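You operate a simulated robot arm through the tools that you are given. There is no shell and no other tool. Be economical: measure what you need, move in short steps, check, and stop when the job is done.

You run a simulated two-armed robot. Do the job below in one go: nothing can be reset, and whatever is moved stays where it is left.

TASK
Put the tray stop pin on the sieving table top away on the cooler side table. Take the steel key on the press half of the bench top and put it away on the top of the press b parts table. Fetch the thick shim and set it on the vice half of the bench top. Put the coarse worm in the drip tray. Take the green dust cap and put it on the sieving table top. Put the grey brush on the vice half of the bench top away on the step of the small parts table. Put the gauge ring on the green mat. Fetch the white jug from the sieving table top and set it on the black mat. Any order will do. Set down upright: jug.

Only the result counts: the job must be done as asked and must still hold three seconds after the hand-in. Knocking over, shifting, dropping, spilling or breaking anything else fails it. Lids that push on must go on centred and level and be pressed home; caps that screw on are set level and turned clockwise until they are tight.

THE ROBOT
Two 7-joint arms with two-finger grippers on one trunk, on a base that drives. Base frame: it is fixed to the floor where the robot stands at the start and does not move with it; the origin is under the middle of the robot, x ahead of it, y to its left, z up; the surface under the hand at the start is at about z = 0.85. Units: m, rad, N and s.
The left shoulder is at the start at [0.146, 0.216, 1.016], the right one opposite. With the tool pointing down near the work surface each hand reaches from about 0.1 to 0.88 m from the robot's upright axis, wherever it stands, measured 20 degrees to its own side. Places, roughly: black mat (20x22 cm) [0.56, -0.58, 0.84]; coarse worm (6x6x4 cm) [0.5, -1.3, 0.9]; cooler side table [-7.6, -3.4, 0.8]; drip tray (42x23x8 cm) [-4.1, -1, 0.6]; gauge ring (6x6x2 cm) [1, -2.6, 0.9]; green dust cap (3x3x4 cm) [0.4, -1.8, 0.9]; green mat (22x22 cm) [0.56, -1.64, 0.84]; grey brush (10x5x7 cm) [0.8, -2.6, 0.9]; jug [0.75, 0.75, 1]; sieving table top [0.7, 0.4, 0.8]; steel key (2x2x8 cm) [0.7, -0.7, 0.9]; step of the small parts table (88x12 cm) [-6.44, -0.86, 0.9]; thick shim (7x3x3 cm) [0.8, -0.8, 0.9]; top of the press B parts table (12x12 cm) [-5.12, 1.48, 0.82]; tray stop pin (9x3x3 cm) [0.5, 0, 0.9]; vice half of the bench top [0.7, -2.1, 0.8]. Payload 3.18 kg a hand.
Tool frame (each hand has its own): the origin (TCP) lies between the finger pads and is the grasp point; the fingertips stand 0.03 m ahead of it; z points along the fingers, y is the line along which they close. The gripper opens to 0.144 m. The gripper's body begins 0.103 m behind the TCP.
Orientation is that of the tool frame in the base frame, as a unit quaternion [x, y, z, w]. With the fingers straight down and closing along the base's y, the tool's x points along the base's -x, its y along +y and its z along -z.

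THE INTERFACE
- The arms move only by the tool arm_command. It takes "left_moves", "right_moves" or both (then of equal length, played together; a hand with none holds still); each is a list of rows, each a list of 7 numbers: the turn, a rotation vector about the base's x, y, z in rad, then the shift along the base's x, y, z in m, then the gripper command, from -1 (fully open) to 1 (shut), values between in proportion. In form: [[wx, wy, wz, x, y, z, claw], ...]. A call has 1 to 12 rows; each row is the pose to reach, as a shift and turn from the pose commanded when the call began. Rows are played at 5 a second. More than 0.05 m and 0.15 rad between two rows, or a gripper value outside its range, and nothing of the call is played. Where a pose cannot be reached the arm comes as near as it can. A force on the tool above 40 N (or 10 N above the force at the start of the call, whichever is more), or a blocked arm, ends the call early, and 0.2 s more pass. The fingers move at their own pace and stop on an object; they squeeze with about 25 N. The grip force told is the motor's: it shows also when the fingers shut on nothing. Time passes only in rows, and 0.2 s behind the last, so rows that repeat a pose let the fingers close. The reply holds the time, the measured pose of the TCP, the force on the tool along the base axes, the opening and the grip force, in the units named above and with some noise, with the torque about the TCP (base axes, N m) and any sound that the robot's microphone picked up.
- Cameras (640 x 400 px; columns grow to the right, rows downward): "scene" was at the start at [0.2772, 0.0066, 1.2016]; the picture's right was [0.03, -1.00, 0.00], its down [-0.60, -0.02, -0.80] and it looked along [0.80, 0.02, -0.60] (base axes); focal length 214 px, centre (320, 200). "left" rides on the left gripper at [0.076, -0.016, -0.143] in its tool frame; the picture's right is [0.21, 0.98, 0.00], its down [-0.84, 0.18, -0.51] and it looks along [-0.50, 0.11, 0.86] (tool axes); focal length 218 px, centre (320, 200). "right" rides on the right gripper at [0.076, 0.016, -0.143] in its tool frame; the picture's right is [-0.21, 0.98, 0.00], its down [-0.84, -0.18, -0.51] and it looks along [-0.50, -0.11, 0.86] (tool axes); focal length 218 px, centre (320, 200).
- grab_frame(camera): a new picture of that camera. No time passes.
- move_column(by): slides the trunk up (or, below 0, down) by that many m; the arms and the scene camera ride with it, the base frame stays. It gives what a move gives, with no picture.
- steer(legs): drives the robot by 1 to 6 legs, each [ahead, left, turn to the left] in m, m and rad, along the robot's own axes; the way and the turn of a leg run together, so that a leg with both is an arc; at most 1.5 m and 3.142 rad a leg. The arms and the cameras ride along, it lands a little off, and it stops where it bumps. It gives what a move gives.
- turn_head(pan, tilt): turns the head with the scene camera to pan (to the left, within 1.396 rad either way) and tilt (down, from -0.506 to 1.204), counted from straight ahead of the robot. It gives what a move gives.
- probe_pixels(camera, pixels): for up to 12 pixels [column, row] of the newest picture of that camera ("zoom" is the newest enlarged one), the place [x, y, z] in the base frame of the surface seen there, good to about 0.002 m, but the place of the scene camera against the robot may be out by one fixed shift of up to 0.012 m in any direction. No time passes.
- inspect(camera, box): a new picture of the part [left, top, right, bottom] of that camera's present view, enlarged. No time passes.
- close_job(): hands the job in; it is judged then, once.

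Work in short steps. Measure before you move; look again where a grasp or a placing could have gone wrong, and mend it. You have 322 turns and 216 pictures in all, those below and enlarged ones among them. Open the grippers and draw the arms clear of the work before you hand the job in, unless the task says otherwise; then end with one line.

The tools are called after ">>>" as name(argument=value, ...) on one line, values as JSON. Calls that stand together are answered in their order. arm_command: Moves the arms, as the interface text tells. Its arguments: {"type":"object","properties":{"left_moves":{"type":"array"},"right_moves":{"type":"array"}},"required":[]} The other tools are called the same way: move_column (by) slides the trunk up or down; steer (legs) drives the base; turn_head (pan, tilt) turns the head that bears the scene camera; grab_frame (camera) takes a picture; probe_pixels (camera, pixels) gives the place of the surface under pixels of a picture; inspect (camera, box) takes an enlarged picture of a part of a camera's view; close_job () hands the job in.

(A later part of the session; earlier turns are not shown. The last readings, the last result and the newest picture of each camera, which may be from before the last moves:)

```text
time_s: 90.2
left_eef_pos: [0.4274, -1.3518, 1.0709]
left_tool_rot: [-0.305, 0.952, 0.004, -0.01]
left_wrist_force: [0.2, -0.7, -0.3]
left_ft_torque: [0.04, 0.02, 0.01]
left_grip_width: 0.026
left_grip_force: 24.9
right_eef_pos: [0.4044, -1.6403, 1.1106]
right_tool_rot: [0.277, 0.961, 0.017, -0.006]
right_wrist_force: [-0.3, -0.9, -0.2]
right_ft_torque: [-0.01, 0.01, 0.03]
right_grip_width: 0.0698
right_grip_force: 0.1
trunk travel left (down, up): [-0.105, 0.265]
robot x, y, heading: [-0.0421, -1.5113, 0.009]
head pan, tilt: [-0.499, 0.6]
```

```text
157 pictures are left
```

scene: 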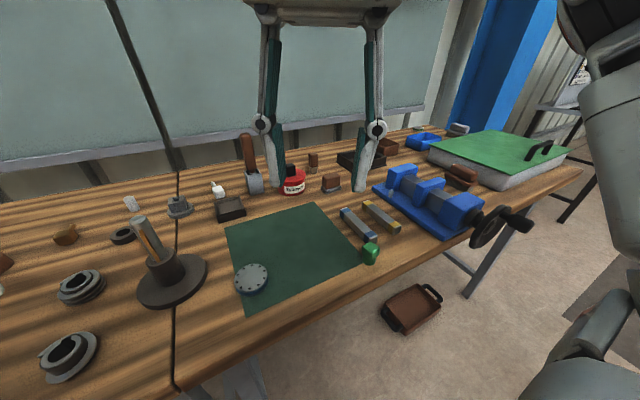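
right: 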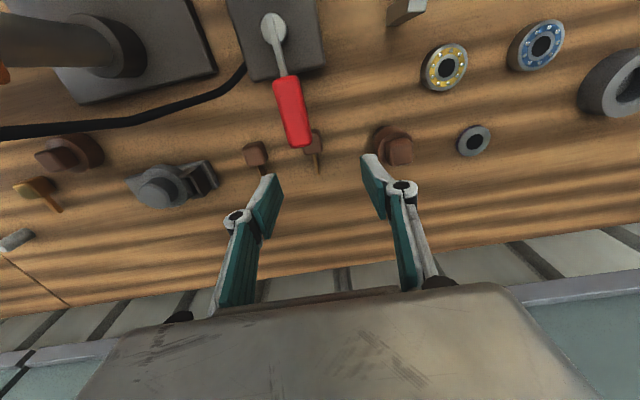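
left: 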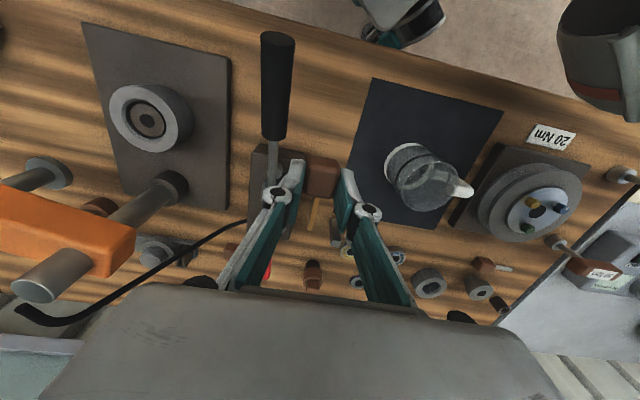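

I see the green mat with a disc, a green cap at (370,252), the vice, and a green-topped box. Zoom right part and probe.

>>> inspect(camera="scene", box=[230, 110, 430, 280])

>>> inspect(camera="scene", box=[370, 90, 600, 250])

>>> probe_pixels(camera="scene", pixels=[[174, 300], [228, 230], [313, 204], [358, 262], [247, 305], [371, 248], [500, 150], [460, 175], [253, 280], [500, 225], [460, 130], [425, 140]])

```text
2.35 times, centred on (330, 195) of scene
```

zoom: 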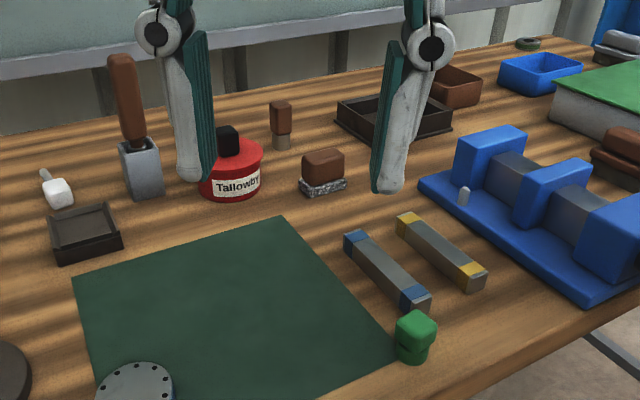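

```text
2.50 times, centred on (485, 170) of scene
```

zoom: 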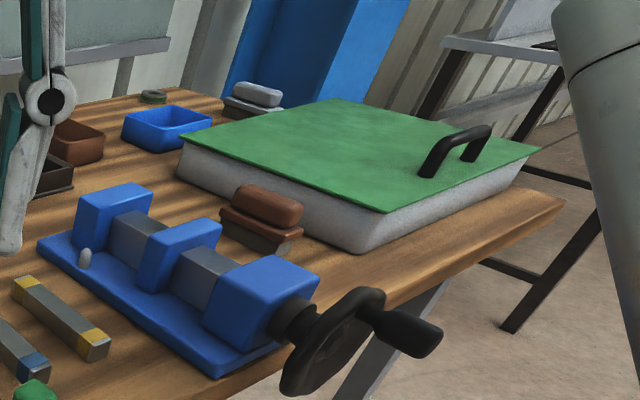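

```text
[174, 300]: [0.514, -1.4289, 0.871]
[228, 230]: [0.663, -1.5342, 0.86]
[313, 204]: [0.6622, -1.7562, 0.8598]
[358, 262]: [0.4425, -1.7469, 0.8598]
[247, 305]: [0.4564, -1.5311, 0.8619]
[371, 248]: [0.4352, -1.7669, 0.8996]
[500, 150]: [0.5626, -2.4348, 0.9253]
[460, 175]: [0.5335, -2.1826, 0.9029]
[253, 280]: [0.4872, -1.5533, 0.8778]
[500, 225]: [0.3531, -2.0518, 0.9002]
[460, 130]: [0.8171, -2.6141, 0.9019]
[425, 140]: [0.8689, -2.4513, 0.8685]
```

The grey brush is at (0.82,-2.61), ring at about (424,129) near the wall. For placing the shim I look for a free spot; probe some item boundaries.

>>> probe_pixels(camera="scene", pixels=[[331, 188], [322, 192], [345, 210], [365, 203], [398, 232], [376, 188], [350, 172], [380, 170], [355, 200], [345, 195], [424, 130], [232, 218]])

```text
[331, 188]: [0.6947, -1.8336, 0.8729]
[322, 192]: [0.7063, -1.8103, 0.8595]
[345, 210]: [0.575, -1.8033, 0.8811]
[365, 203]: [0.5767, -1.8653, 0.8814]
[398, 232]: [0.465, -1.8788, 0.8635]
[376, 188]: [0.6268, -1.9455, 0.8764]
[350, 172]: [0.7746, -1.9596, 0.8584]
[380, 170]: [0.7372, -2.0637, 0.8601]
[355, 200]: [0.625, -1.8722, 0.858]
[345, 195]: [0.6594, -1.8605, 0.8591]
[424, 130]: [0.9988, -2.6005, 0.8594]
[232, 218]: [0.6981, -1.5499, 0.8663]
```

Spot (0.72,-2.05) behind the vice is free. Drive right 0.69 to set the shim there.

>>> steer(legs=[[0, -0.69, 0]])

>>> turn_head(pan=0.15, tilt=0.6)

>>> grab_frame(camera="scene")

>>> grab_frame(camera="right")

```text
time_s: 96.6
left_eef_pos: [0.4372, -2.0265, 1.0706]
left_tool_rot: [-0.31, 0.951, 0.004, -0.01]
left_wrist_force: [0.7, 0.3, -0.3]
left_ft_torque: [-0.03, 0.02, -0.01]
left_grip_width: 0.026
left_grip_force: 24.5
right_eef_pos: [0.4161, -2.3158, 1.1104]
right_tool_rot: [0.274, 0.962, 0.017, -0.007]
right_wrist_force: [-0.1, 0.0, -0.6]
right_ft_torque: [0.01, 0.03, 0.02]
right_grip_width: 0.0698
right_grip_force: 0.1
trunk travel left (down, up): [-0.105, 0.265]
robot x, y, heading: [-0.0317, -2.1914, 0.02]
head pan, tilt: [-0.499, 0.6]
```

```text
time_s: 97.6
left_eef_pos: [0.4375, -2.0264, 1.0704]
left_tool_rot: [-0.309, 0.951, 0.004, -0.01]
left_wrist_force: [0.8, -0.6, -0.7]
left_ft_torque: [0.0, -0.01, -0.01]
left_grip_width: 0.0259
left_grip_force: 24.7
right_eef_pos: [0.4148, -2.315, 1.1118]
right_tool_rot: [0.274, 0.961, 0.017, -0.006]
right_wrist_force: [0.6, 0.0, -0.2]
right_ft_torque: [-0.02, -0.02, 0.0]
right_grip_width: 0.0695
right_grip_force: 0.2
trunk travel left (down, up): [-0.105, 0.265]
robot x, y, heading: [-0.0301, -2.1863, 0.02]
head pan, tilt: [0.15, 0.6]
```

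```text
154 pictures are left
```

scene: 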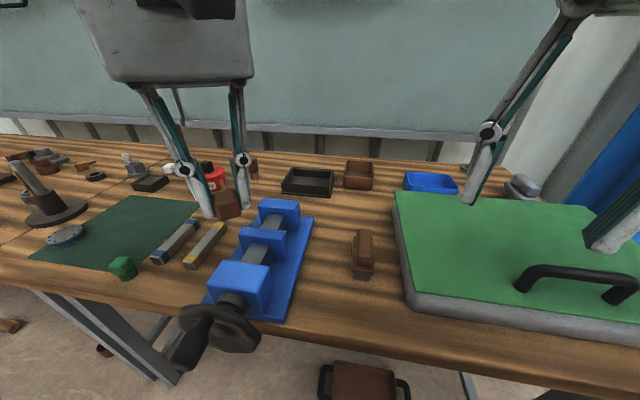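

```text
153 pictures are left
```

right: 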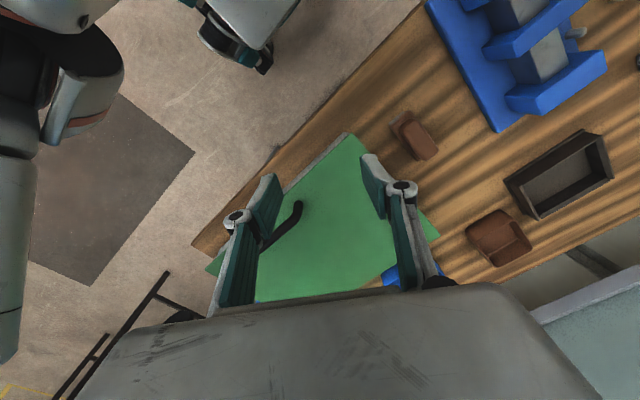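

Free bench at about (335,215). I probe there and along the surroundings.

>>> probe_pixels(camera="scene", pixels=[[340, 215], [310, 205], [300, 200], [360, 235], [308, 193], [345, 188], [393, 195], [330, 240]])

>>> arm_command(left_moves=[[0, 0, 0, 0.04, -0.01, 0, 1], [0, 0, 0, 0.08, -0.02, 0, 1], [0, 0, 0, 0.12, -0.04, -0.01, 1], [0, 0, 0, 0.16, -0.06, -0.02, 1], [0, 0, 0, 0.2, -0.08, -0.03, 1], [0, 0, 0, 0.24, -0.1, -0.04, 1], [0, 0, 0, 0.28, -0.12, -0.05, 1]])

>>> grab_frame(camera="left")

```text
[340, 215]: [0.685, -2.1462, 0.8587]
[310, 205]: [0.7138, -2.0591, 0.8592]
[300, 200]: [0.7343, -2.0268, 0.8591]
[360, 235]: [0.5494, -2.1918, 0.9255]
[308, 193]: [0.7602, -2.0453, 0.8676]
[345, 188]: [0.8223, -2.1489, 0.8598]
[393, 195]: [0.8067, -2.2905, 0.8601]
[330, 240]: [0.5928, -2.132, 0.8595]
```

```text
time_s: 99.4
left_eef_pos: [0.7186, -2.1082, 1.0533]
left_tool_rot: [-0.33, 0.943, -0.044, -0.018]
left_wrist_force: [0.6, -0.5, -0.8]
left_ft_torque: [0.04, 0.02, -0.01]
left_grip_width: 0.0263
left_grip_force: 25.0
left hand out of reach, approached as far as the arm can: row 7
right_eef_pos: [0.4165, -2.3154, 1.1118]
right_tool_rot: [0.273, 0.962, 0.018, -0.005]
right_wrist_force: [-0.7, -0.7, 0.8]
right_ft_torque: [0.06, 0.03, -0.01]
right_grip_width: 0.0699
right_grip_force: 0.1
trunk travel left (down, up): [-0.105, 0.265]
robot x, y, heading: [-0.0301, -2.1886, 0.02]
head pan, tilt: [0.15, 0.6]
stopped in row 7 (left hand): the arm was blocked; the commanded pose is now the measured one
```

```text
152 pictures are left
```

left: 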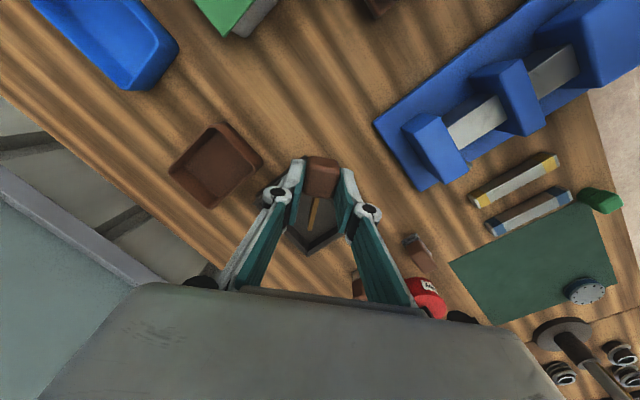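

I pull back slightly to (0.70,-2.13), correct the small tilt and lower toward the free wood.

>>> arm_command(left_moves=[[0.05, 0, 0, -0.01, -0.01, -0.02, 1], [0.095, 0, 0, -0.02, -0.02, -0.06, 1], [0.095, 0, 0, -0.02, -0.02, -0.1, 1], [0.095, 0, 0, -0.02, -0.02, -0.14, 1]])

>>> grab_frame(camera="left")

```text
time_s: 100.4
left_eef_pos: [0.6988, -2.1345, 0.9103]
left_tool_rot: [-0.327, 0.945, 0.004, -0.002]
left_wrist_force: [0.4, -0.1, -0.2]
left_ft_torque: [0.02, 0.03, 0.01]
left_grip_width: 0.0261
left_grip_force: 24.8
right_eef_pos: [0.4157, -2.3139, 1.1106]
right_tool_rot: [0.273, 0.962, 0.016, -0.006]
right_wrist_force: [0.3, 0.6, 0.1]
right_ft_torque: [-0.01, 0.05, 0.02]
right_grip_width: 0.0697
right_grip_force: 0.0
trunk travel left (down, up): [-0.105, 0.265]
robot x, y, heading: [-0.0295, -2.1908, 0.023]
head pan, tilt: [0.15, 0.6]
```

```text
151 pictures are left
```

left: 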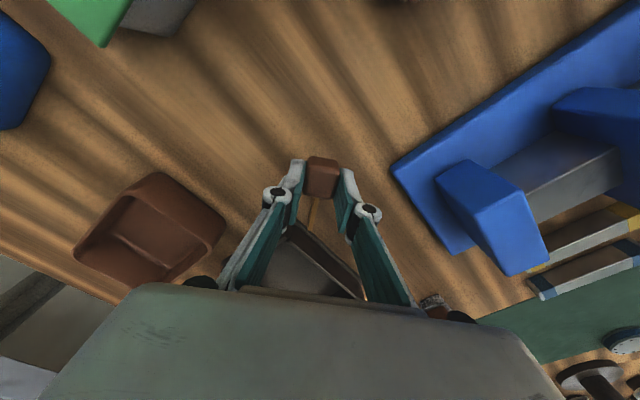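

The black tray's corner is near the blade; I back off by (-0.03,-0.03) and lower to contact at ~0.887.

>>> arm_command(left_moves=[[0, 0, 0, -0.03, -0.03, 0, 1], [0, 0, 0, -0.03, -0.03, -0.018, 1], [0, 0, 0, -0.03, -0.03, -0.022, 1], [0, 0, 0, -0.03, -0.03, -0.025, 1]])

```text
time_s: 101.4
left_eef_pos: [0.6672, -2.1643, 0.8859]
left_tool_rot: [-0.328, 0.945, 0.004, -0.002]
left_wrist_force: [-0.3, 0.4, -0.9]
left_ft_torque: [-0.02, 0.01, 0.03]
left_grip_width: 0.0259
left_grip_force: 25.0
right_eef_pos: [0.4158, -2.3137, 1.1104]
right_tool_rot: [0.273, 0.962, 0.017, -0.006]
right_wrist_force: [0.5, -0.8, -0.9]
right_ft_torque: [0.03, 0.03, 0.02]
right_grip_width: 0.0698
right_grip_force: 0.0
trunk travel left (down, up): [-0.105, 0.265]
robot x, y, heading: [-0.0265, -2.1877, 0.017]
head pan, tilt: [0.15, 0.6]
```

>>> arm_command(left_moves=[[0, 0, 0, 0, 0, -0.002, 1], [0, 0, 0, 0, 0, -0.002, 0.5], [0, 0, 0, 0, 0, -0.002, 0.3], [0, 0, 0, 0, 0, 0.0, 0.2], [0, 0, 0, 0, 0, 0.04, 0.2], [0, 0, 0, 0, 0, 0.09, 0.2], [0, 0, 0, 0, 0, 0.14, 0.0]])

>>> grab_frame(camera="left")

```text
time_s: 103.0
left_eef_pos: [0.6654, -2.1666, 1.0293]
left_tool_rot: [-0.326, 0.945, 0.003, -0.002]
left_wrist_force: [0.5, -0.2, 0.4]
left_ft_torque: [0.03, -0.08, 0.03]
left_grip_width: 0.0721
left_grip_force: 0.1
right_eef_pos: [0.4144, -2.3145, 1.1124]
right_tool_rot: [0.273, 0.962, 0.018, -0.004]
right_wrist_force: [-0.1, -0.1, 0.6]
right_ft_torque: [0.01, -0.03, -0.04]
right_grip_width: 0.0696
right_grip_force: 0.0
trunk travel left (down, up): [-0.105, 0.265]
robot x, y, heading: [-0.0344, -2.1902, 0.022]
head pan, tilt: [0.15, 0.6]
```

```text
150 pictures are left
```

left: 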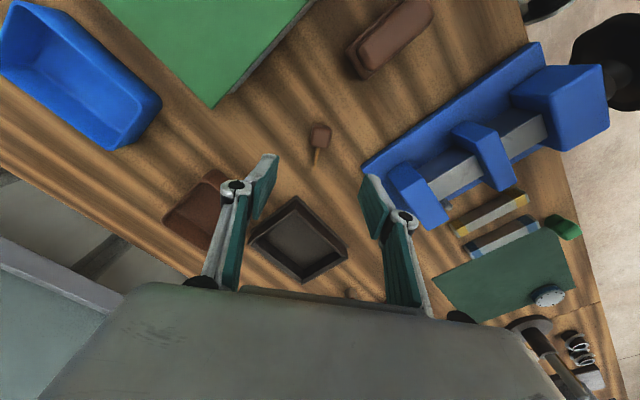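

Shim is set. Next the gauge ring at (1.0,-2.6) and brush at (0.82,-2.61): I look at the right end of the bench for access.

>>> arm_command(left_moves=[[0, 0, 0, -0.045, 0.01, 0.01, -0.5], [0, 0, 0, -0.09, 0.02, 0.02, -1], [0, 0, 0, -0.135, 0.03, 0.03, -1], [0, 0, 0, -0.18, 0.04, 0.04, -1]])

>>> turn_head(pan=-0.6, tilt=0.5)

>>> grab_frame(camera="scene")

```text
time_s: 104.0
left_eef_pos: [0.4829, -2.1233, 1.0696]
left_tool_rot: [-0.327, 0.945, 0.003, 0.0]
left_wrist_force: [-0.3, -0.1, 0.1]
left_ft_torque: [0.0, -0.04, -0.03]
left_grip_width: 0.1441
left_grip_force: 0.1
right_eef_pos: [0.4142, -2.3139, 1.1106]
right_tool_rot: [0.273, 0.962, 0.019, -0.004]
right_wrist_force: [0.7, -0.5, -0.2]
right_ft_torque: [0.01, -0.04, 0.01]
right_grip_width: 0.0697
right_grip_force: 0.1
trunk travel left (down, up): [-0.105, 0.265]
robot x, y, heading: [-0.0272, -2.1911, 0.019]
head pan, tilt: [0.15, 0.6]
```

```text
time_s: 105.1
left_eef_pos: [0.4858, -2.1234, 1.0679]
left_tool_rot: [-0.327, 0.945, 0.004, -0.002]
left_wrist_force: [-0.4, -1.0, 0.4]
left_ft_torque: [-0.01, -0.02, 0.0]
left_grip_width: 0.1438
left_grip_force: 0.1
right_eef_pos: [0.4142, -2.3137, 1.1122]
right_tool_rot: [0.274, 0.962, 0.017, -0.005]
right_wrist_force: [0.3, -0.4, 0.1]
right_ft_torque: [0.03, 0.02, -0.01]
right_grip_width: 0.0697
right_grip_force: 0.1
trunk travel left (down, up): [-0.105, 0.265]
robot x, y, heading: [-0.0285, -2.1875, 0.021]
head pan, tilt: [-0.6, 0.499]
```

```text
149 pictures are left
```

scene: 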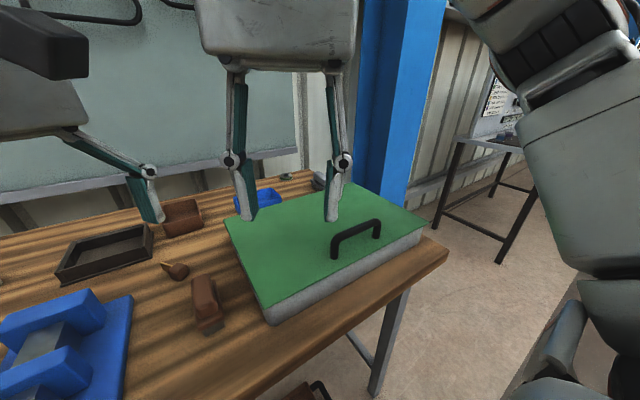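

Zoom on the back area and probe the ring (288,177), brush, corner, and the standing pillar.

>>> inspect(camera="scene", box=[230, 150, 440, 270])

>>> probe_pixels(camera="scene", pixels=[[288, 177], [318, 180], [445, 248], [375, 195], [395, 200], [355, 235], [260, 195], [450, 210], [280, 315], [228, 220], [345, 185], [420, 232]])

```text
3.05 times, centred on (335, 210) of scene
```

zoom: 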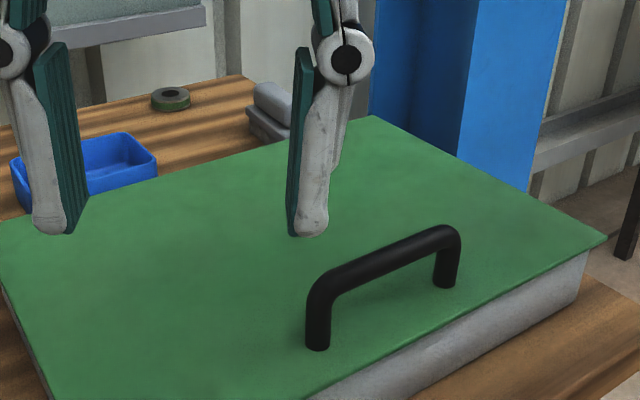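

```text
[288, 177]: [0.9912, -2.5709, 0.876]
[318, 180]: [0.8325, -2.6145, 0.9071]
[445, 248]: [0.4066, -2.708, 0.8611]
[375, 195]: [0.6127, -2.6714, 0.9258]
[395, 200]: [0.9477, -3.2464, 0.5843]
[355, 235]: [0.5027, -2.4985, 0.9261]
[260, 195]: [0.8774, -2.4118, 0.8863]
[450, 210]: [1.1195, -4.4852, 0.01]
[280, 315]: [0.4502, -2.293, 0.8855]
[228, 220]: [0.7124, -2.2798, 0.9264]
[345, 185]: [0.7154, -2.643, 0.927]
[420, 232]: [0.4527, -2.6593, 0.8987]
```

Bench ends at y≈-2.72, a blue pillar stands beyond. I drive to (-0.03,-3.0) and look from there.

>>> steer(legs=[[0, -0.85, 0]])

>>> turn_head(pan=0.3, tilt=0.6)

>>> grab_frame(camera="scene")

```text
time_s: 113.0
left_eef_pos: [0.5038, -2.9683, 1.0689]
left_tool_rot: [-0.328, 0.945, 0.004, -0.002]
left_wrist_force: [-0.4, 0.0, -1.0]
left_ft_torque: [-0.03, -0.02, 0.03]
left_grip_width: 0.1438
left_grip_force: 0.1
right_eef_pos: [0.434, -3.1595, 1.1109]
right_tool_rot: [0.272, 0.962, 0.016, -0.006]
right_wrist_force: [0.2, 0.3, 0.0]
right_ft_torque: [-0.01, 0.0, 0.01]
right_grip_width: 0.0697
right_grip_force: 0.1
trunk travel left (down, up): [-0.105, 0.265]
robot x, y, heading: [-0.0083, -3.0378, 0.023]
head pan, tilt: [-0.6, 0.499]
```

```text
time_s: 114.2
left_eef_pos: [0.5031, -2.9692, 1.069]
left_tool_rot: [-0.328, 0.945, 0.004, -0.002]
left_wrist_force: [-0.6, -0.2, 0.2]
left_ft_torque: [0.0, 0.01, -0.01]
left_grip_width: 0.144
left_grip_force: 0.0
right_eef_pos: [0.4349, -3.1589, 1.1112]
right_tool_rot: [0.272, 0.962, 0.017, -0.005]
right_wrist_force: [-0.7, 1.0, -0.4]
right_ft_torque: [-0.01, 0.0, -0.02]
right_grip_width: 0.0697
right_grip_force: 0.2
trunk travel left (down, up): [-0.105, 0.265]
robot x, y, heading: [-0.0123, -3.0359, 0.025]
head pan, tilt: [0.3, 0.6]
```

```text
147 pictures are left
```

scene: 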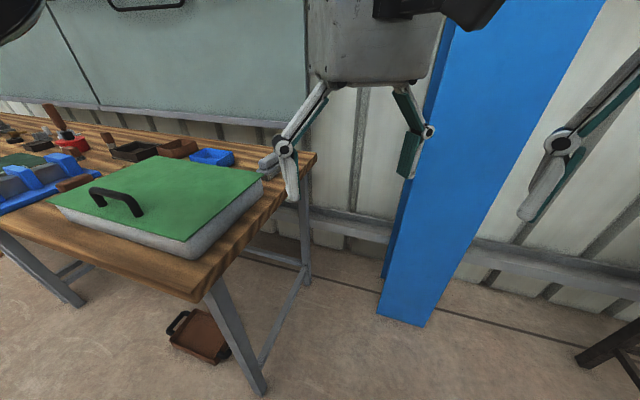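

>>> probe_pixels(camera="scene", pixels=[[378, 318], [425, 325], [385, 280], [210, 298], [315, 155], [252, 185], [265, 165], [290, 190], [305, 280]])

>>> inspect(camera="scene", box=[180, 120, 340, 220])

```text
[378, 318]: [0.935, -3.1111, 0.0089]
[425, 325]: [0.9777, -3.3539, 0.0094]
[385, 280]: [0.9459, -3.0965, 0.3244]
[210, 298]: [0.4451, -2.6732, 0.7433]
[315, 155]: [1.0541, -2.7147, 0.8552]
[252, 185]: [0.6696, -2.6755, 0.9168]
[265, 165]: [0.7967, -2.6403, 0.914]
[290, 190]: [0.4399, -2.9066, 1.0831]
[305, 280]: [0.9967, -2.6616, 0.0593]
```

```text
4.00 times, centred on (260, 170) of scene
```

zoom: 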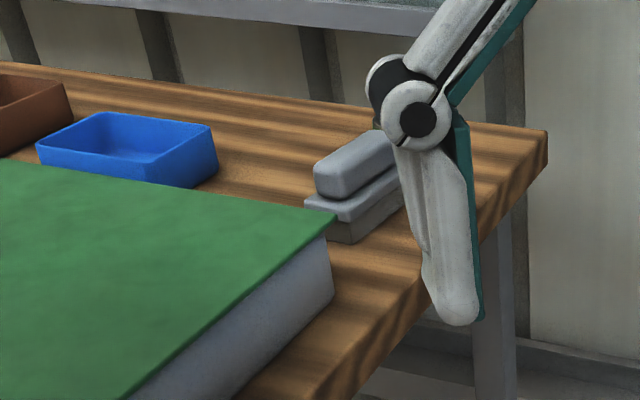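

Pillar spans x>0.93, y -3.1…-3.35. I drive to about (0.35,-3.1) and turn left 0.28.

>>> steer(legs=[[0.36, -0.07, 0], [0, 0, 0.28]])

>>> grab_frame(camera="left")

>>> grab_frame(camera="scene")

```text
time_s: 117.4
left_eef_pos: [0.8259, -2.893, 1.0684]
left_tool_rot: [-0.457, 0.89, 0.003, -0.002]
left_wrist_force: [0.6, -0.8, -0.3]
left_ft_torque: [-0.03, -0.02, 0.02]
left_grip_width: 0.1441
left_grip_force: 0.0
right_eef_pos: [0.812, -3.0957, 1.1118]
right_tool_rot: [0.135, 0.991, 0.016, -0.007]
right_wrist_force: [-0.8, -0.5, -0.5]
right_ft_torque: [0.0, 0.01, 0.0]
right_grip_width: 0.0699
right_grip_force: 0.1
trunk travel left (down, up): [-0.105, 0.265]
robot x, y, heading: [0.3513, -3.0984, 0.301]
head pan, tilt: [0.3, 0.6]
```

```text
145 pictures are left
```

left: 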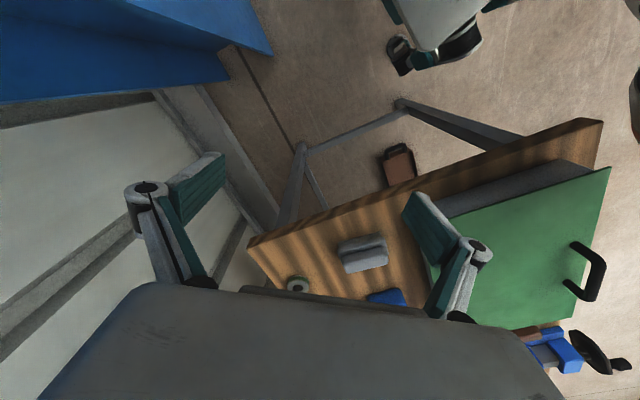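

```text
144 pictures are left
```

scene: 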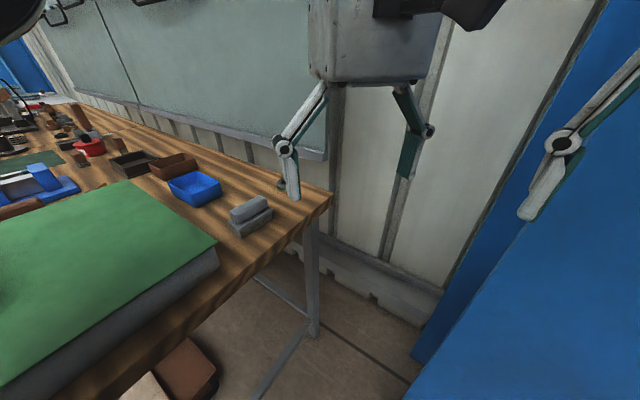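

Ring at (297,284), brush at (362,253) in the left view. Probe them and the board ledge.

>>> probe_pixels(camera="left", pixels=[[297, 280], [297, 284], [290, 284], [305, 286], [360, 245], [345, 262], [385, 258], [340, 245], [365, 262], [60, 150]])

>>> probe_pixels(camera="scene", pixels=[[320, 155], [200, 125], [281, 183], [250, 205], [232, 215], [270, 212], [250, 228]])

>>> inspect(camera="left", box=[270, 220, 430, 310])

```text
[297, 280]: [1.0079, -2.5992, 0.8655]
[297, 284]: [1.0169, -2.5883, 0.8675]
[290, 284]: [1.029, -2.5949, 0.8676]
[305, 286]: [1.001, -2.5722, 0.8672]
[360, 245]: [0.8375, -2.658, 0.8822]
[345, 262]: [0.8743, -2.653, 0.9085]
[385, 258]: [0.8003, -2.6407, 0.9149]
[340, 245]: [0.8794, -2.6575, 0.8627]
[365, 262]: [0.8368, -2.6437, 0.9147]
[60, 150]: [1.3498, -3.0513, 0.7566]
```

```text
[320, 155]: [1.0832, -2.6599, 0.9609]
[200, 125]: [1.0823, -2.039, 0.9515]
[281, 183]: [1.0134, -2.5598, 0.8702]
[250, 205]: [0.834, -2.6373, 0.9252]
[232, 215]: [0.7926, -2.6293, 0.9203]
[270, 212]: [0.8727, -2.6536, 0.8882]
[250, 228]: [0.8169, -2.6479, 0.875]
```

```text
4.00 times, centred on (350, 265) of left
```

zoom: 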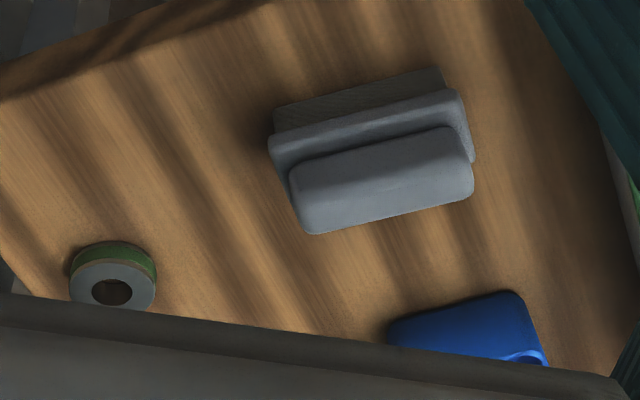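

To keep the hand clear of the board ledge (x≈1.08) I need base yaw about 0.5, so I'll square the robot a bit. First bring the left hand nearer the bench side and pull the right hand back from the pillar.

>>> arm_command(left_moves=[[0, 0, 0, -0.03, 0.03, 0, -1], [0, 0, 0, -0.06, 0.06, 0, -1], [0, 0, 0, -0.09, 0.09, 0, -1], [0, 0, 0, -0.12, 0.12, 0, -1]], right_moves=[[0, 0, 0, -0.02, -0.015, 0, 0.03], [0, 0, 0, -0.04, -0.03, 0, 0.03], [0, 0, 0, -0.05, -0.045, 0, 0.03], [0, 0, 0, -0.06, -0.06, 0, 0.03]])

>>> steer(legs=[[0.01, 0.05, -0.35]])

>>> grab_frame(camera="left")

```text
time_s: 118.4
left_eef_pos: [0.704, -2.7701, 1.0681]
left_tool_rot: [-0.457, 0.89, 0.004, -0.002]
left_wrist_force: [0.2, 0.0, -0.6]
left_ft_torque: [-0.04, -0.01, 0.01]
left_grip_width: 0.1441
left_grip_force: 0.1
right_eef_pos: [0.7501, -3.1553, 1.1136]
right_tool_rot: [0.135, 0.991, 0.016, -0.006]
right_wrist_force: [-0.1, -0.1, -0.4]
right_ft_torque: [-0.01, -0.04, -0.03]
right_grip_width: 0.0697
right_grip_force: 0.1
trunk travel left (down, up): [-0.105, 0.265]
robot x, y, heading: [0.3513, -3.0989, 0.304]
head pan, tilt: [0.3, 0.6]
```

```text
time_s: 119.9
left_eef_pos: [0.8008, -2.8662, 1.0669]
left_tool_rot: [-0.291, 0.957, 0.004, -0.002]
left_wrist_force: [0.7, 0.3, -0.4]
left_ft_torque: [0.0, 0.03, 0.01]
left_grip_width: 0.144
left_grip_force: 0.0
right_eef_pos: [0.7113, -3.2442, 1.1126]
right_tool_rot: [0.309, 0.951, 0.017, -0.005]
right_wrist_force: [0.0, 0.8, 0.7]
right_ft_torque: [0.02, 0.02, -0.03]
right_grip_width: 0.0697
right_grip_force: 0.0
trunk travel left (down, up): [-0.105, 0.265]
robot x, y, heading: [0.3503, -3.0506, -0.054]
head pan, tilt: [0.3, 0.6]
```

```text
142 pictures are left
```

left: 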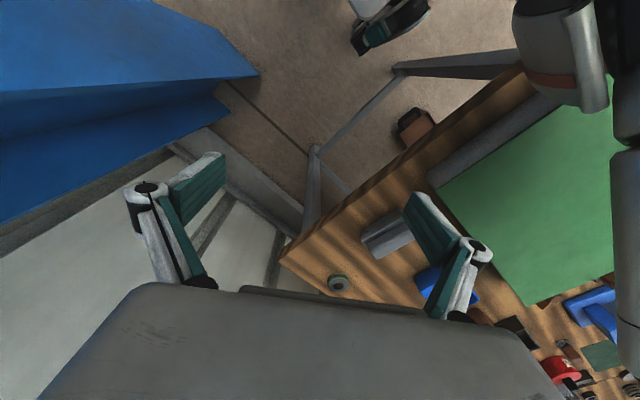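

I move over the ring in stages, lowering and narrowing the opening, with yaw eased to ~0.35.

>>> arm_command(left_moves=[[0, 0, -0.06, 0.02, 0.035, -0.01, -0.7], [0, 0, -0.12, 0.045, 0.07, -0.02, -0.4], [0, 0, -0.18, 0.07, 0.105, -0.03, -0.3], [0, 0, -0.24, 0.095, 0.14, -0.04, -0.3], [0, 0, -0.24, 0.12, 0.175, -0.05, -0.3], [0, 0, -0.24, 0.145, 0.21, -0.06, -0.3], [0, 0, -0.24, 0.17, 0.245, -0.07, -0.3]])

>>> grab_frame(camera="left")

```text
time_s: 121.5
left_eef_pos: [0.9648, -2.6233, 0.9927]
left_tool_rot: [-0.175, 0.984, 0.004, 0.0]
left_wrist_force: [-0.1, 0.5, 0.4]
left_ft_torque: [-0.02, 0.03, -0.02]
left_grip_width: 0.0938
left_grip_force: 0.1
left hand out of reach, approached as far as the arm can: row 7
right_eef_pos: [0.7099, -3.2439, 1.1123]
right_tool_rot: [0.31, 0.951, 0.017, -0.005]
right_wrist_force: [-0.3, 0.1, 0.2]
right_ft_torque: [-0.01, 0.01, 0.02]
right_grip_width: 0.0698
right_grip_force: 0.0
trunk travel left (down, up): [-0.105, 0.265]
robot x, y, heading: [0.3523, -3.0512, -0.06]
head pan, tilt: [0.3, 0.6]
```

```text
141 pictures are left
```

left: 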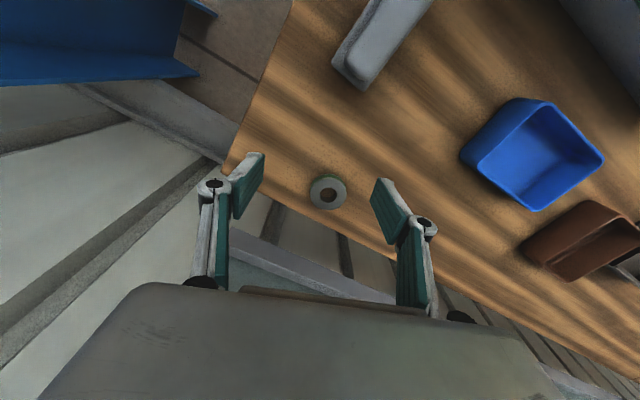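

Ring now at (327,191); probe it and ledge.

>>> probe_pixels(camera="left", pixels=[[327, 180], [318, 191], [338, 193], [328, 204], [327, 193], [300, 265], [240, 255], [345, 285]])

```text
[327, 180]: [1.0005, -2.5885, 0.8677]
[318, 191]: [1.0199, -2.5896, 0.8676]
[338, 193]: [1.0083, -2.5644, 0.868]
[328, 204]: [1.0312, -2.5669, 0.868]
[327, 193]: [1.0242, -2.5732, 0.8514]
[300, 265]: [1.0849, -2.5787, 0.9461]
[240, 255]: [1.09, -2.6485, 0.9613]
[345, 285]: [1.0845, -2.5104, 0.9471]
```

Ring centre (1.015,-2.577). I drive ahead 5 cm to gain reach, then align.

>>> steer(legs=[[0.05, 0.01, 0]])

>>> arm_command(left_moves=[[0, 0, 0, 0, 0.02, -0.02, -0.3], [0, 0, 0, 0, 0.035, -0.04, -0.3]])

>>> grab_frame(camera="left")

```text
time_s: 122.5
left_eef_pos: [1.0156, -2.6161, 0.9921]
left_tool_rot: [-0.176, 0.984, 0.005, -0.001]
left_wrist_force: [0.9, 0.0, -0.2]
left_ft_torque: [0.0, 0.02, 0.02]
left_grip_width: 0.0935
left_grip_force: 0.1
right_eef_pos: [0.7601, -3.2355, 1.113]
right_tool_rot: [0.308, 0.951, 0.018, -0.004]
right_wrist_force: [0.2, -0.6, -0.5]
right_ft_torque: [0.02, 0.05, 0.0]
right_grip_width: 0.0699
right_grip_force: 0.1
trunk travel left (down, up): [-0.105, 0.265]
robot x, y, heading: [0.4046, -3.0421, -0.054]
head pan, tilt: [0.3, 0.6]
```

```text
time_s: 123.1
left_eef_pos: [1.0136, -2.5827, 0.9515]
left_tool_rot: [-0.18, 0.984, 0.005, 0.002]
left_wrist_force: [0.0, 0.0, -0.1]
left_ft_torque: [0.02, 0.0, 0.02]
left_grip_width: 0.0935
left_grip_force: 0.1
right_eef_pos: [0.76, -3.2356, 1.1113]
right_tool_rot: [0.309, 0.951, 0.018, -0.006]
right_wrist_force: [-0.1, 0.1, -0.3]
right_ft_torque: [0.02, 0.03, -0.03]
right_grip_width: 0.0699
right_grip_force: 0.1
trunk travel left (down, up): [-0.105, 0.265]
robot x, y, heading: [0.4042, -3.0431, -0.048]
head pan, tilt: [0.3, 0.6]
```

```text
140 pictures are left
```

left: 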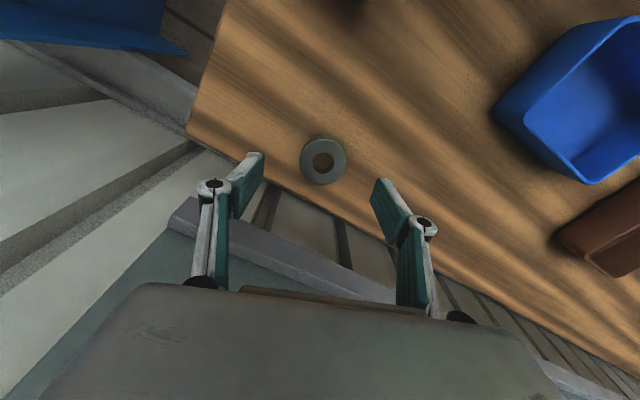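

Ring is centred at (323,160). Descend to z 0.885 and close.

>>> arm_command(left_moves=[[0, 0, 0, 0.001, 0.005, -0.03, -0.3], [0, 0, 0, 0.001, 0.005, -0.055, -0.3], [0, 0, 0, 0.001, 0.005, -0.067, -0.3], [0, 0, 0, 0.001, 0.005, -0.067, 0.2], [0, 0, 0, 0.001, 0.005, -0.067, 0.7], [0, 0, 0, 0.001, 0.005, -0.067, 1]])

>>> grab_frame(camera="left")

```text
time_s: 124.5
left_eef_pos: [1.0152, -2.5787, 0.8858]
left_tool_rot: [-0.175, 0.985, 0.004, -0.001]
left_wrist_force: [-0.2, 0.4, 0.0]
left_ft_torque: [-0.06, -0.02, 0.01]
left_grip_width: 0.0508
left_grip_force: 25.0
right_eef_pos: [0.7605, -3.2347, 1.1117]
right_tool_rot: [0.309, 0.951, 0.017, -0.005]
right_wrist_force: [0.4, -0.3, -0.8]
right_ft_torque: [-0.01, -0.02, -0.01]
right_grip_width: 0.0699
right_grip_force: 0.0
trunk travel left (down, up): [-0.105, 0.265]
robot x, y, heading: [0.4028, -3.0435, -0.051]
head pan, tilt: [0.3, 0.6]
```

```text
139 pictures are left
```

left: 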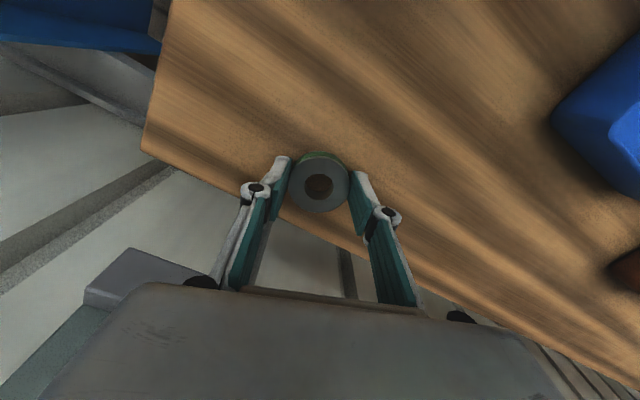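

Gripped (0.051). Lift and draw back along the approach.

>>> arm_command(left_moves=[[0, 0, 0, 0, 0, 0.03, 1], [0, 0, 0, 0, -0.005, 0.07, 1], [0, 0, 0, 0, -0.03, 0.105, 1], [0, 0, 0, -0.03, -0.06, 0.12, 1], [0, 0, 0, -0.065, -0.09, 0.13, 1], [0, 0, 0, -0.1, -0.12, 0.14, 1], [0, 0, 0, -0.14, -0.14, 0.15, 1], [0, 0, 0, -0.18, -0.15, 0.16, 1], [0, 0, 0, -0.22, -0.16, 0.17, 1]])

>>> grab_frame(camera="left")

```text
time_s: 126.5
left_eef_pos: [0.7941, -2.7359, 1.0575]
left_tool_rot: [-0.176, 0.984, 0.005, 0.0]
left_wrist_force: [0.1, -0.7, -1.9]
left_ft_torque: [0.02, 0.0, 0.01]
left_grip_width: 0.0509
left_grip_force: 25.0
left hand out of reach, approached as far as the arm can: row 2, 3
right_eef_pos: [0.7602, -3.2362, 1.1125]
right_tool_rot: [0.309, 0.951, 0.017, -0.005]
right_wrist_force: [0.3, -0.1, 0.2]
right_ft_torque: [0.01, -0.01, -0.01]
right_grip_width: 0.0696
right_grip_force: 0.0
trunk travel left (down, up): [-0.105, 0.265]
robot x, y, heading: [0.4013, -3.0454, -0.057]
head pan, tilt: [0.3, 0.6]
```

```text
138 pictures are left
```

left: 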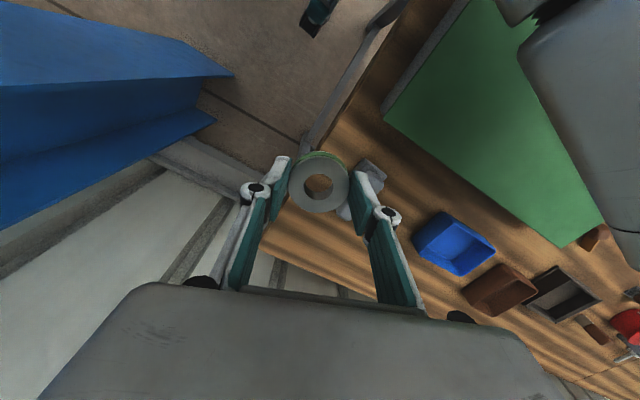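

I reposition to (0.28,-3.12) heading ~0.9 so the right hand can take the grey brush.

>>> steer(legs=[[-0.116, -0.082, 0], [0, 0, 0.95]])

>>> grab_frame(camera="right")

```text
time_s: 130.3
left_eef_pos: [0.2592, -2.623, 1.0593]
left_tool_rot: [-0.606, 0.796, 0.003, 0.002]
left_wrist_force: [0.0, -0.2, -2.9]
left_ft_torque: [0.0, 0.01, 0.0]
left_grip_width: 0.0509
left_grip_force: 25.2
right_eef_pos: [0.643, -2.9455, 1.1153]
right_tool_rot: [-0.16, 0.987, 0.014, -0.008]
right_wrist_force: [-0.4, -0.9, -0.2]
right_ft_torque: [-0.03, 0.0, -0.01]
right_grip_width: 0.0697
right_grip_force: 0.1
trunk travel left (down, up): [-0.105, 0.265]
robot x, y, heading: [0.2833, -3.1168, 0.891]
head pan, tilt: [0.3, 0.6]
```

```text
137 pictures are left
```

right: 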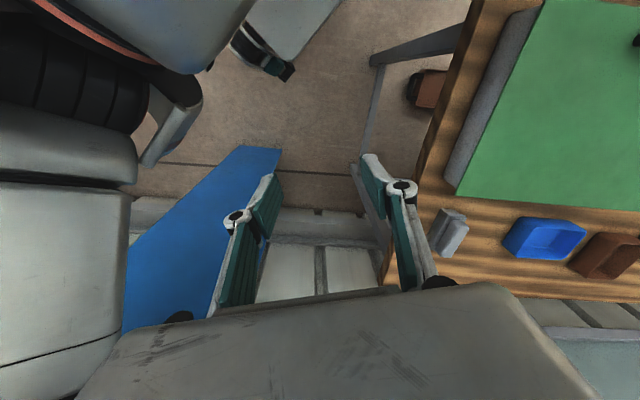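

Brush visible at (450,232). Move the right hand toward a point above it, yaw to 0, lowering to 1.03.

>>> arm_command(right_moves=[[0, 0, -0.08, 0.02, 0.03, -0.01, -0.2], [0, 0, -0.16, 0.045, 0.065, -0.025, -0.3], [0, 0, -0.24, 0.07, 0.1, -0.04, -0.3], [0, 0, -0.32, 0.095, 0.135, -0.055, -0.3], [0, 0, -0.32, 0.12, 0.17, -0.07, -0.3], [0, 0, -0.32, 0.14, 0.21, -0.08, -0.3], [0, 0, -0.32, 0.16, 0.25, -0.085, -0.3], [0, 0, -0.32, 0.18, 0.285, -0.085, -0.3]])

>>> grab_frame(camera="right")

```text
time_s: 132.1
left_eef_pos: [0.2643, -2.6215, 1.0561]
left_tool_rot: [-0.606, 0.795, 0.003, -0.002]
left_wrist_force: [0.1, -0.8, -1.8]
left_ft_torque: [-0.03, -0.05, 0.0]
left_grip_width: 0.0509
left_grip_force: 24.5
right_eef_pos: [0.8307, -2.657, 1.0248]
right_tool_rot: [0.0, 1.0, 0.015, -0.01]
right_wrist_force: [-0.6, -0.2, 0.4]
right_ft_torque: [0.01, -0.02, -0.03]
right_grip_width: 0.0937
right_grip_force: 0.0
trunk travel left (down, up): [-0.105, 0.265]
robot x, y, heading: [0.2821, -3.1222, 0.895]
head pan, tilt: [0.3, 0.6]
```

```text
136 pictures are left
```

right: 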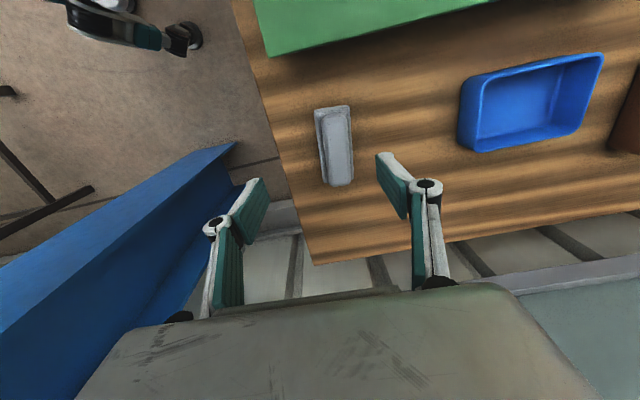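

>>> probe_pixels(camera="right", pixels=[[322, 115], [350, 112], [328, 178], [352, 178], [337, 145], [320, 110], [330, 184]])

>>> inspect(camera="right", box=[280, 80, 400, 200])

```text
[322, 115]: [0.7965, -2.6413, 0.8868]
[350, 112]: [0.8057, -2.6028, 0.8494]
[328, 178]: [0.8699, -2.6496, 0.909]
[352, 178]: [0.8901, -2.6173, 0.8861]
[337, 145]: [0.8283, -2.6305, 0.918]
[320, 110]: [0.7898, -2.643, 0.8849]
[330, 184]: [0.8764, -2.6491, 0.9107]
```

```text
3.33 times, centred on (340, 140) of right
```

zoom: 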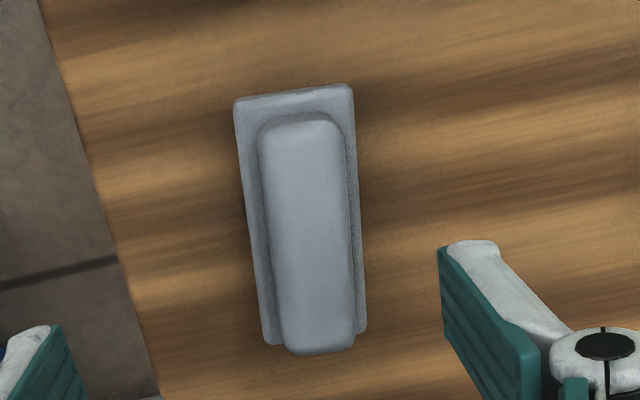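

Brush centre (0.838,-2.631), block top 0.886. I descend to TCP 0.893 and close on the block.

>>> arm_command(right_moves=[[0, 0, 0, 0.007, 0.026, -0.02, -0.3], [0, 0, 0, 0.007, 0.026, -0.06, -0.3], [0, 0, 0, 0.007, 0.026, -0.1, -0.3], [0, 0, 0, 0.007, 0.026, -0.132, -0.3], [0, 0, 0, 0.007, 0.026, -0.132, 0.2], [0, 0, 0, 0.007, 0.026, -0.132, 0.7], [0, 0, 0, 0.007, 0.026, -0.132, 1]])

>>> grab_frame(camera="right")

```text
time_s: 133.7
left_eef_pos: [0.2651, -2.6218, 1.057]
left_tool_rot: [-0.605, 0.796, 0.003, -0.003]
left_wrist_force: [0.2, 0.0, -1.8]
left_ft_torque: [0.0, -0.01, -0.01]
left_grip_width: 0.0506
left_grip_force: 25.2
right_eef_pos: [0.8364, -2.6321, 0.8944]
right_tool_rot: [0.0, 1.0, 0.015, -0.01]
right_wrist_force: [0.4, -0.1, -0.1]
right_ft_torque: [-0.01, -0.03, -0.02]
right_grip_width: 0.044
right_grip_force: 25.2
trunk travel left (down, up): [-0.105, 0.265]
robot x, y, heading: [0.2821, -3.1209, 0.892]
head pan, tilt: [0.3, 0.6]
```

```text
134 pictures are left
```

right: 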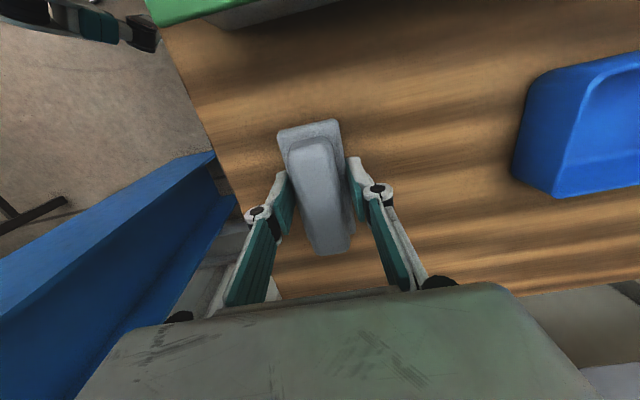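

Gripped (0.044). Lift and retreat.

>>> arm_command(right_moves=[[0, 0, 0, 0, 0, 0.04, 1], [0, 0, 0, 0, 0, 0.085, 1], [0, 0, 0, 0, -0.02, 0.125, 1], [0, 0, 0, -0.025, -0.06, 0.14, 1], [0, 0, 0, -0.05, -0.1, 0.155, 1], [0, 0, 0, -0.075, -0.14, 0.17, 1], [0, 0, 0, -0.1, -0.18, 0.185, 1], [0, 0, 0, -0.125, -0.21, 0.2, 1], [0, 0, 0, -0.15, -0.24, 0.205, 1]])

>>> grab_frame(camera="right")

```text
time_s: 135.7
left_eef_pos: [0.2644, -2.6226, 1.0576]
left_tool_rot: [-0.605, 0.796, 0.004, -0.002]
left_wrist_force: [0.8, -0.2, -2.6]
left_ft_torque: [-0.02, 0.05, -0.03]
left_grip_width: 0.051
left_grip_force: 24.6
right_eef_pos: [0.6881, -2.8712, 1.0992]
right_tool_rot: [0.001, 1.0, 0.015, -0.008]
right_wrist_force: [0.6, 0.3, -0.8]
right_ft_torque: [-0.02, 0.04, -0.01]
right_grip_width: 0.0438
right_grip_force: 25.0
trunk travel left (down, up): [-0.105, 0.265]
robot x, y, heading: [0.2851, -3.1218, 0.892]
head pan, tilt: [0.3, 0.6]
```

```text
133 pictures are left
```

right: 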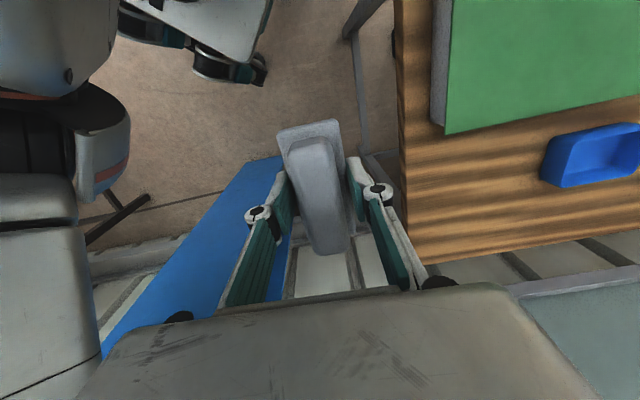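

Now to the green mat: back out, square up, and strafe left to y≈-1.8.

>>> steer(legs=[[-0.234, 0.2415, 0], [0, 0, -0.89], [0, 1.35, 0]])

>>> turn_head(pan=0.2, tilt=0.7)

>>> grab_frame(camera="scene")

```text
time_s: 152.0
left_eef_pos: [0.2991, -1.5014, 1.0557]
left_tool_rot: [-0.211, 0.977, 0.004, -0.001]
left_wrist_force: [-0.1, 1.2, -1.3]
left_ft_torque: [-0.03, 0.01, -0.01]
left_grip_width: 0.0506
left_grip_force: 24.7
right_eef_pos: [0.3811, -1.9874, 1.0996]
right_tool_rot: [0.423, 0.906, 0.017, -0.003]
right_wrist_force: [0.2, -0.3, -0.9]
right_ft_torque: [-0.03, 0.01, -0.01]
right_grip_width: 0.0439
right_grip_force: 24.5
trunk travel left (down, up): [-0.105, 0.265]
robot x, y, heading: [-0.0697, -1.8344, 0.02]
head pan, tilt: [0.3, 0.6]
```

```text
time_s: 152.7
left_eef_pos: [0.3001, -1.5005, 1.0556]
left_tool_rot: [-0.211, 0.978, 0.005, -0.001]
left_wrist_force: [0.2, 0.3, -2.1]
left_ft_torque: [-0.01, 0.02, -0.01]
left_grip_width: 0.0504
left_grip_force: 25.6
right_eef_pos: [0.3811, -1.9863, 1.1008]
right_tool_rot: [0.424, 0.905, 0.018, -0.002]
right_wrist_force: [-0.3, -0.4, -1.2]
right_ft_torque: [0.0, 0.0, -0.01]
right_grip_width: 0.0439
right_grip_force: 24.9
trunk travel left (down, up): [-0.105, 0.265]
robot x, y, heading: [-0.0701, -1.8396, 0.023]
head pan, tilt: [0.201, 0.7]
```

```text
132 pictures are left
```

scene: 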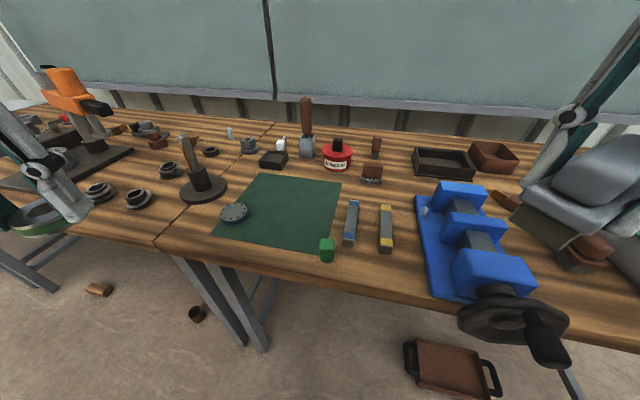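

Mat is in view, disc at (233,211). I move the ring over (0.585,-1.66).

>>> arm_command(left_moves=[[0, 0, 0, 0.04, -0.02, 0, 1], [0, 0, 0, 0.08, -0.045, 0, 1], [0, 0, 0, 0.12, -0.07, 0, 1], [0, 0, 0, 0.16, -0.095, -0.01, 1], [0, 0, 0, 0.2, -0.12, -0.02, 1], [0, 0, 0, 0.24, -0.145, -0.04, 1], [0, 0, 0, 0.285, -0.16, -0.05, 1]])

>>> grab_frame(camera="left")

```text
refused: row 6 steps farther than a row can; nothing moved
```

```text
131 pictures are left
```

left: 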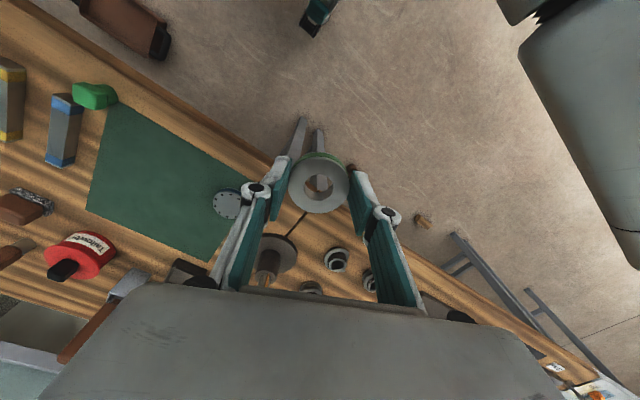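

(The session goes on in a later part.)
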